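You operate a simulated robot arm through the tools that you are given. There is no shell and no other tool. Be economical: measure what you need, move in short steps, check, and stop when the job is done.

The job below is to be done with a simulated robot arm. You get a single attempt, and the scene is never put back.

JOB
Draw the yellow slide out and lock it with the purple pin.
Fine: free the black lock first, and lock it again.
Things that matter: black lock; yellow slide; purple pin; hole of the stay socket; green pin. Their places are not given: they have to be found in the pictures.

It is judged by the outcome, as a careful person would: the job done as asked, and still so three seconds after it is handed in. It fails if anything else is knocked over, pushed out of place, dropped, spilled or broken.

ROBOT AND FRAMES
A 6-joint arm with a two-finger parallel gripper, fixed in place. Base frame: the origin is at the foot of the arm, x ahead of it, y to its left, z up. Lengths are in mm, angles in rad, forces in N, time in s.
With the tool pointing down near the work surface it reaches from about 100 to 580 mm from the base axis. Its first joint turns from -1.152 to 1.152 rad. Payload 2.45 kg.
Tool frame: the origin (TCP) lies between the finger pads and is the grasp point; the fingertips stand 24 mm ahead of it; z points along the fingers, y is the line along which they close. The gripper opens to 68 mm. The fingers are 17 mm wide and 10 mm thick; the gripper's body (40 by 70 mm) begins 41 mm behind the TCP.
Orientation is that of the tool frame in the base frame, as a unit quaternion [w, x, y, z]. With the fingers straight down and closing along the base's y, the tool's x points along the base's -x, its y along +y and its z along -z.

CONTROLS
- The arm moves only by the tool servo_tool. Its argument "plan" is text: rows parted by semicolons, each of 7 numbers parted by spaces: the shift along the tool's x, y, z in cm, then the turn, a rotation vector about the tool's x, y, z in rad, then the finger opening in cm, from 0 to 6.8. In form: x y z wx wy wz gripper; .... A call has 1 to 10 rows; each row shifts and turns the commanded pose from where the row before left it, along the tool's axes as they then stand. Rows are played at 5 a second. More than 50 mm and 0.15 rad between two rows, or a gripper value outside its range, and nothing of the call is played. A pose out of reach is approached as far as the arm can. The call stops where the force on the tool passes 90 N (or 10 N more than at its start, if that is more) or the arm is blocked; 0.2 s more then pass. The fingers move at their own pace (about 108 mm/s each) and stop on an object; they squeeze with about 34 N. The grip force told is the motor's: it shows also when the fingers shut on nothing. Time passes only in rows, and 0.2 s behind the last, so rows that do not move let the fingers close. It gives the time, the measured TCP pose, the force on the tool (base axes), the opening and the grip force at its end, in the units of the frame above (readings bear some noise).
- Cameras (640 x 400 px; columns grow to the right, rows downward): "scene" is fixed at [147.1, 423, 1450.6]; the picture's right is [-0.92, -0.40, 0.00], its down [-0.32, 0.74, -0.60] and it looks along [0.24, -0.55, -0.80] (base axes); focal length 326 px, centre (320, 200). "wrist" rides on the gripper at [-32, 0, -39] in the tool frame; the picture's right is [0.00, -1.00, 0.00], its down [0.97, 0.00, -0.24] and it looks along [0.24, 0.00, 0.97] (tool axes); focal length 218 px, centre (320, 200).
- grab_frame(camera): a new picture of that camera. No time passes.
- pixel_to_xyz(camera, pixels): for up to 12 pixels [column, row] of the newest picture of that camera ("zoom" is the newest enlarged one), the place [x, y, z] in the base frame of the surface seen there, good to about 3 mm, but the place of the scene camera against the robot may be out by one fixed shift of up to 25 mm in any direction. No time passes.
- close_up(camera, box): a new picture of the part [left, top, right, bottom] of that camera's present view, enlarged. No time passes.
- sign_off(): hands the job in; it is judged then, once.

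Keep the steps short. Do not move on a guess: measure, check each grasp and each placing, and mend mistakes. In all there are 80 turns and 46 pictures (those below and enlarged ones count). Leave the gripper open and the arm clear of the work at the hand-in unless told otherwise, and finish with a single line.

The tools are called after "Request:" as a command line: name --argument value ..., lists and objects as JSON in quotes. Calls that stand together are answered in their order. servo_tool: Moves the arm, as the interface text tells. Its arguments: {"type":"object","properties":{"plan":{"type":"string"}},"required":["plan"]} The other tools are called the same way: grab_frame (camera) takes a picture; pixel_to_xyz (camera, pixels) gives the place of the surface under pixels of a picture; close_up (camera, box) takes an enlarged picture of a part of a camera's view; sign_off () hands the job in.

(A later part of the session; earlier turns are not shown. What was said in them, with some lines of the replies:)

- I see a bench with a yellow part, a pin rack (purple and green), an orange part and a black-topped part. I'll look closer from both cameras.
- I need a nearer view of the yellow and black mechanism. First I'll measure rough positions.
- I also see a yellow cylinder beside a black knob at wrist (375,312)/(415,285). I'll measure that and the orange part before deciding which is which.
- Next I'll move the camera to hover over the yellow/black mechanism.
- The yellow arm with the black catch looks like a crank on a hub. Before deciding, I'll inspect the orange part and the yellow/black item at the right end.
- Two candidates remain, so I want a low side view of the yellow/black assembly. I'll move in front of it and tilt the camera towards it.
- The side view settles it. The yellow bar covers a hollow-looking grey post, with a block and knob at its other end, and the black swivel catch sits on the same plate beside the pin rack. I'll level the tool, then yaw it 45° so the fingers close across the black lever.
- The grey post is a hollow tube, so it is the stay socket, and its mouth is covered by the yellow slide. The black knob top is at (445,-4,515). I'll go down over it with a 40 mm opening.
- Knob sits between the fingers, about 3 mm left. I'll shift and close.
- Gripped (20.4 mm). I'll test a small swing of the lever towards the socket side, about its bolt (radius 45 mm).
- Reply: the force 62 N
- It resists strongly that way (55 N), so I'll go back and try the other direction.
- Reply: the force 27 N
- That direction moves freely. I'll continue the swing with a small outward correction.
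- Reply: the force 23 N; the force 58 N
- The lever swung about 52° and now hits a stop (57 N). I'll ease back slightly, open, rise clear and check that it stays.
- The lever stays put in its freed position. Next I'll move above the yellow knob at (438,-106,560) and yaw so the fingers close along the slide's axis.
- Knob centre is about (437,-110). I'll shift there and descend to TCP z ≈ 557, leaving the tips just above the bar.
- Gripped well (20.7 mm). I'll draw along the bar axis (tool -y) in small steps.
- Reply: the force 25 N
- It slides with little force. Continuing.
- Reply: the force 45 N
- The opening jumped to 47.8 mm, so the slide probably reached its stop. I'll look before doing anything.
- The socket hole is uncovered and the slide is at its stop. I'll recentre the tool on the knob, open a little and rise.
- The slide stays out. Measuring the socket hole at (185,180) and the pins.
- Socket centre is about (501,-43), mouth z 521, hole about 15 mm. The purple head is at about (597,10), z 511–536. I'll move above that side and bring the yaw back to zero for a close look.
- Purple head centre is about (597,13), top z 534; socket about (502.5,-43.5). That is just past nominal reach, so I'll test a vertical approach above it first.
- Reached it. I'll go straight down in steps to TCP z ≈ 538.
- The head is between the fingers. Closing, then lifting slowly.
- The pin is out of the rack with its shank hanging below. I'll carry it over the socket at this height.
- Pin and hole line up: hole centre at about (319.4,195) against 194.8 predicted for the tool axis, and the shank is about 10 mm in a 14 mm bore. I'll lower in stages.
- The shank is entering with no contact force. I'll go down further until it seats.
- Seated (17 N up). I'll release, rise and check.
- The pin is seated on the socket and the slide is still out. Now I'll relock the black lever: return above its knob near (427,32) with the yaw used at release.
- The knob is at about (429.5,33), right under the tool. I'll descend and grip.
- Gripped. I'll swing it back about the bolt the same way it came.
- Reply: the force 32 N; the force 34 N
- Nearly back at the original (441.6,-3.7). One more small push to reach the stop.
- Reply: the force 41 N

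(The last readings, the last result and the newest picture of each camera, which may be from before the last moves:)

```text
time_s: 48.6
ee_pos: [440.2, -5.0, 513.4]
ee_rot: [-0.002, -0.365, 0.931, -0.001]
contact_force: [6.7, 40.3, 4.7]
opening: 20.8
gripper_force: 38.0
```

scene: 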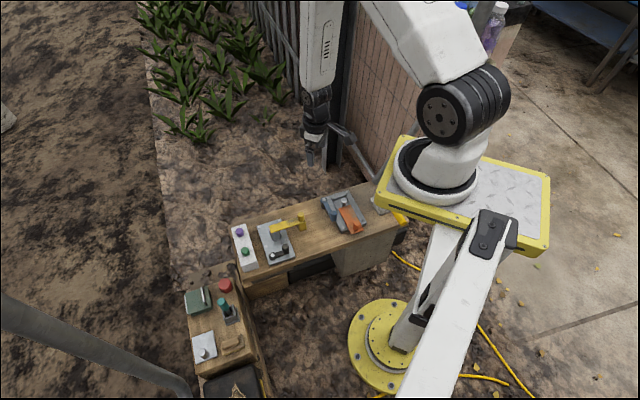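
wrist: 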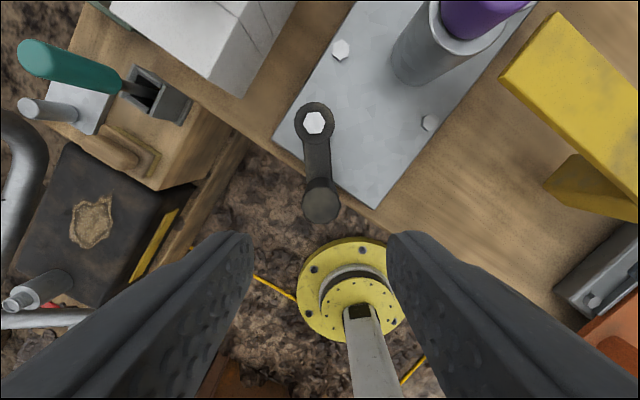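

It is against the stop (40 N). Opening and rising, then checking.

Request:
servo_tool --plan "0 0 0 0 0 0 3.5; 0 0.1 0 0 0 0 4; 0 0 0 0 0 0 4; 0 0 -3 0 0 0 4; 0 0 -4 0 0 0 4; 0 0 -4 0 0 0 4; 0 0 0 0 0 0 4"

Request:
grab_frame --camera "wrist"

Request:
pixel_to_xyz --camera "wrist" --pixels '[[320, 205], [320, 200], [312, 205], [312, 140]]'

```text
time_s: 50.2
ee_pos: [441.4, -5.3, 623.1]
ee_rot: [-0.001, -0.362, 0.932, 0.0]
contact_force: [-0.1, 0.5, -0.7]
opening: 40.2
gripper_force: 0.0
```

```text
6 pictures are left
```

wrist: 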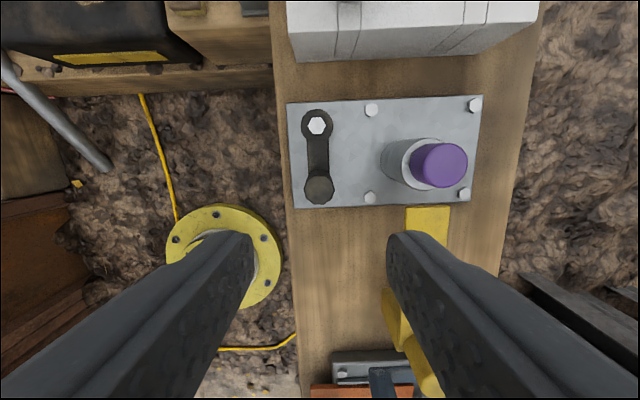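

```text
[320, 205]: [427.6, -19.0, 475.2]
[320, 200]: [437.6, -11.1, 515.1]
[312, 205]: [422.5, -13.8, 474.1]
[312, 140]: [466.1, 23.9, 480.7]
```

Request:
close_up --camera "wrist" --box '[280, 90, 500, 230]'

Request:
pixel_to_xyz --camera "wrist" --pixels '[[319, 187], [317, 125], [439, 165], [400, 160], [428, 210]]'

```text
2.86 times, centred on (390, 160) of wrist
```

zoom: 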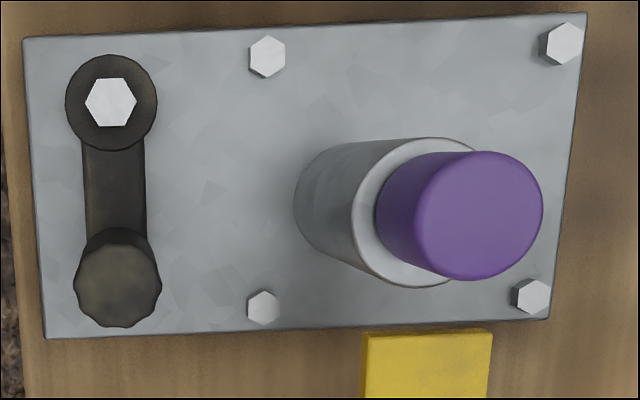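

```text
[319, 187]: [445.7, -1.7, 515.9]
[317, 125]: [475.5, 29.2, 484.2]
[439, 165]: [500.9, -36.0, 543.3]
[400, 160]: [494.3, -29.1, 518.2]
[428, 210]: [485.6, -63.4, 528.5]
```

The lever is back at its original spot (445.7,-1.7), the pin is seated and the slide is out. I'll retreat up and clear with the gripper open, then do a last check.

Request:
servo_tool --plan "0 0 -4.5 0 0 0 6.8; 0 0 -4.5 0 0 0 6.8; 0 0 -4.5 0 0 0 6.8; 0 0 -4.5 0 0 0 6.8; 0 0 0 0 0 0 6.8; 0 0 0 0 0 0 6.8; 0 0 0 0 0 0 6.8"

Request:
close_up --camera "scene" --box '[180, 170, 400, 310]'

```text
time_s: 51.8
ee_pos: [441.2, -4.9, 803.3]
ee_rot: [-0.001, -0.363, 0.932, 0.0]
contact_force: [0.3, 0.3, 0.5]
opening: 67.9
gripper_force: 0.1
```

```text
2.86 times, centred on (290, 240) of scene
```

zoom: 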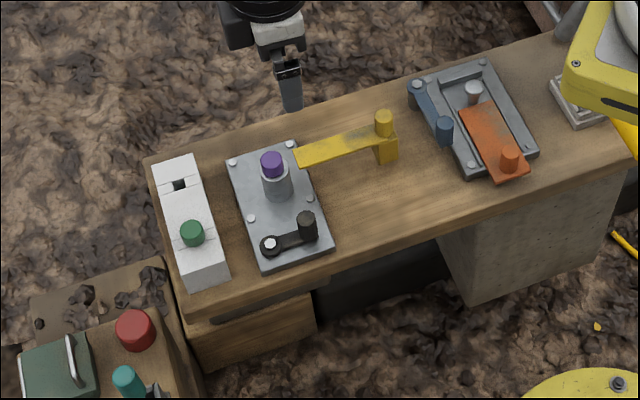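

The scene shows everything in place: slide out, purple pin in the socket, black lock relocked and the green pin untouched. Handing in.

Request:
sign_off

```text
The job is handed in.
```

The yellow slide is drawn out and locked with the purple pin in the stay socket, the black lock was freed first and is locked again, and the gripper is open and clear of the work.
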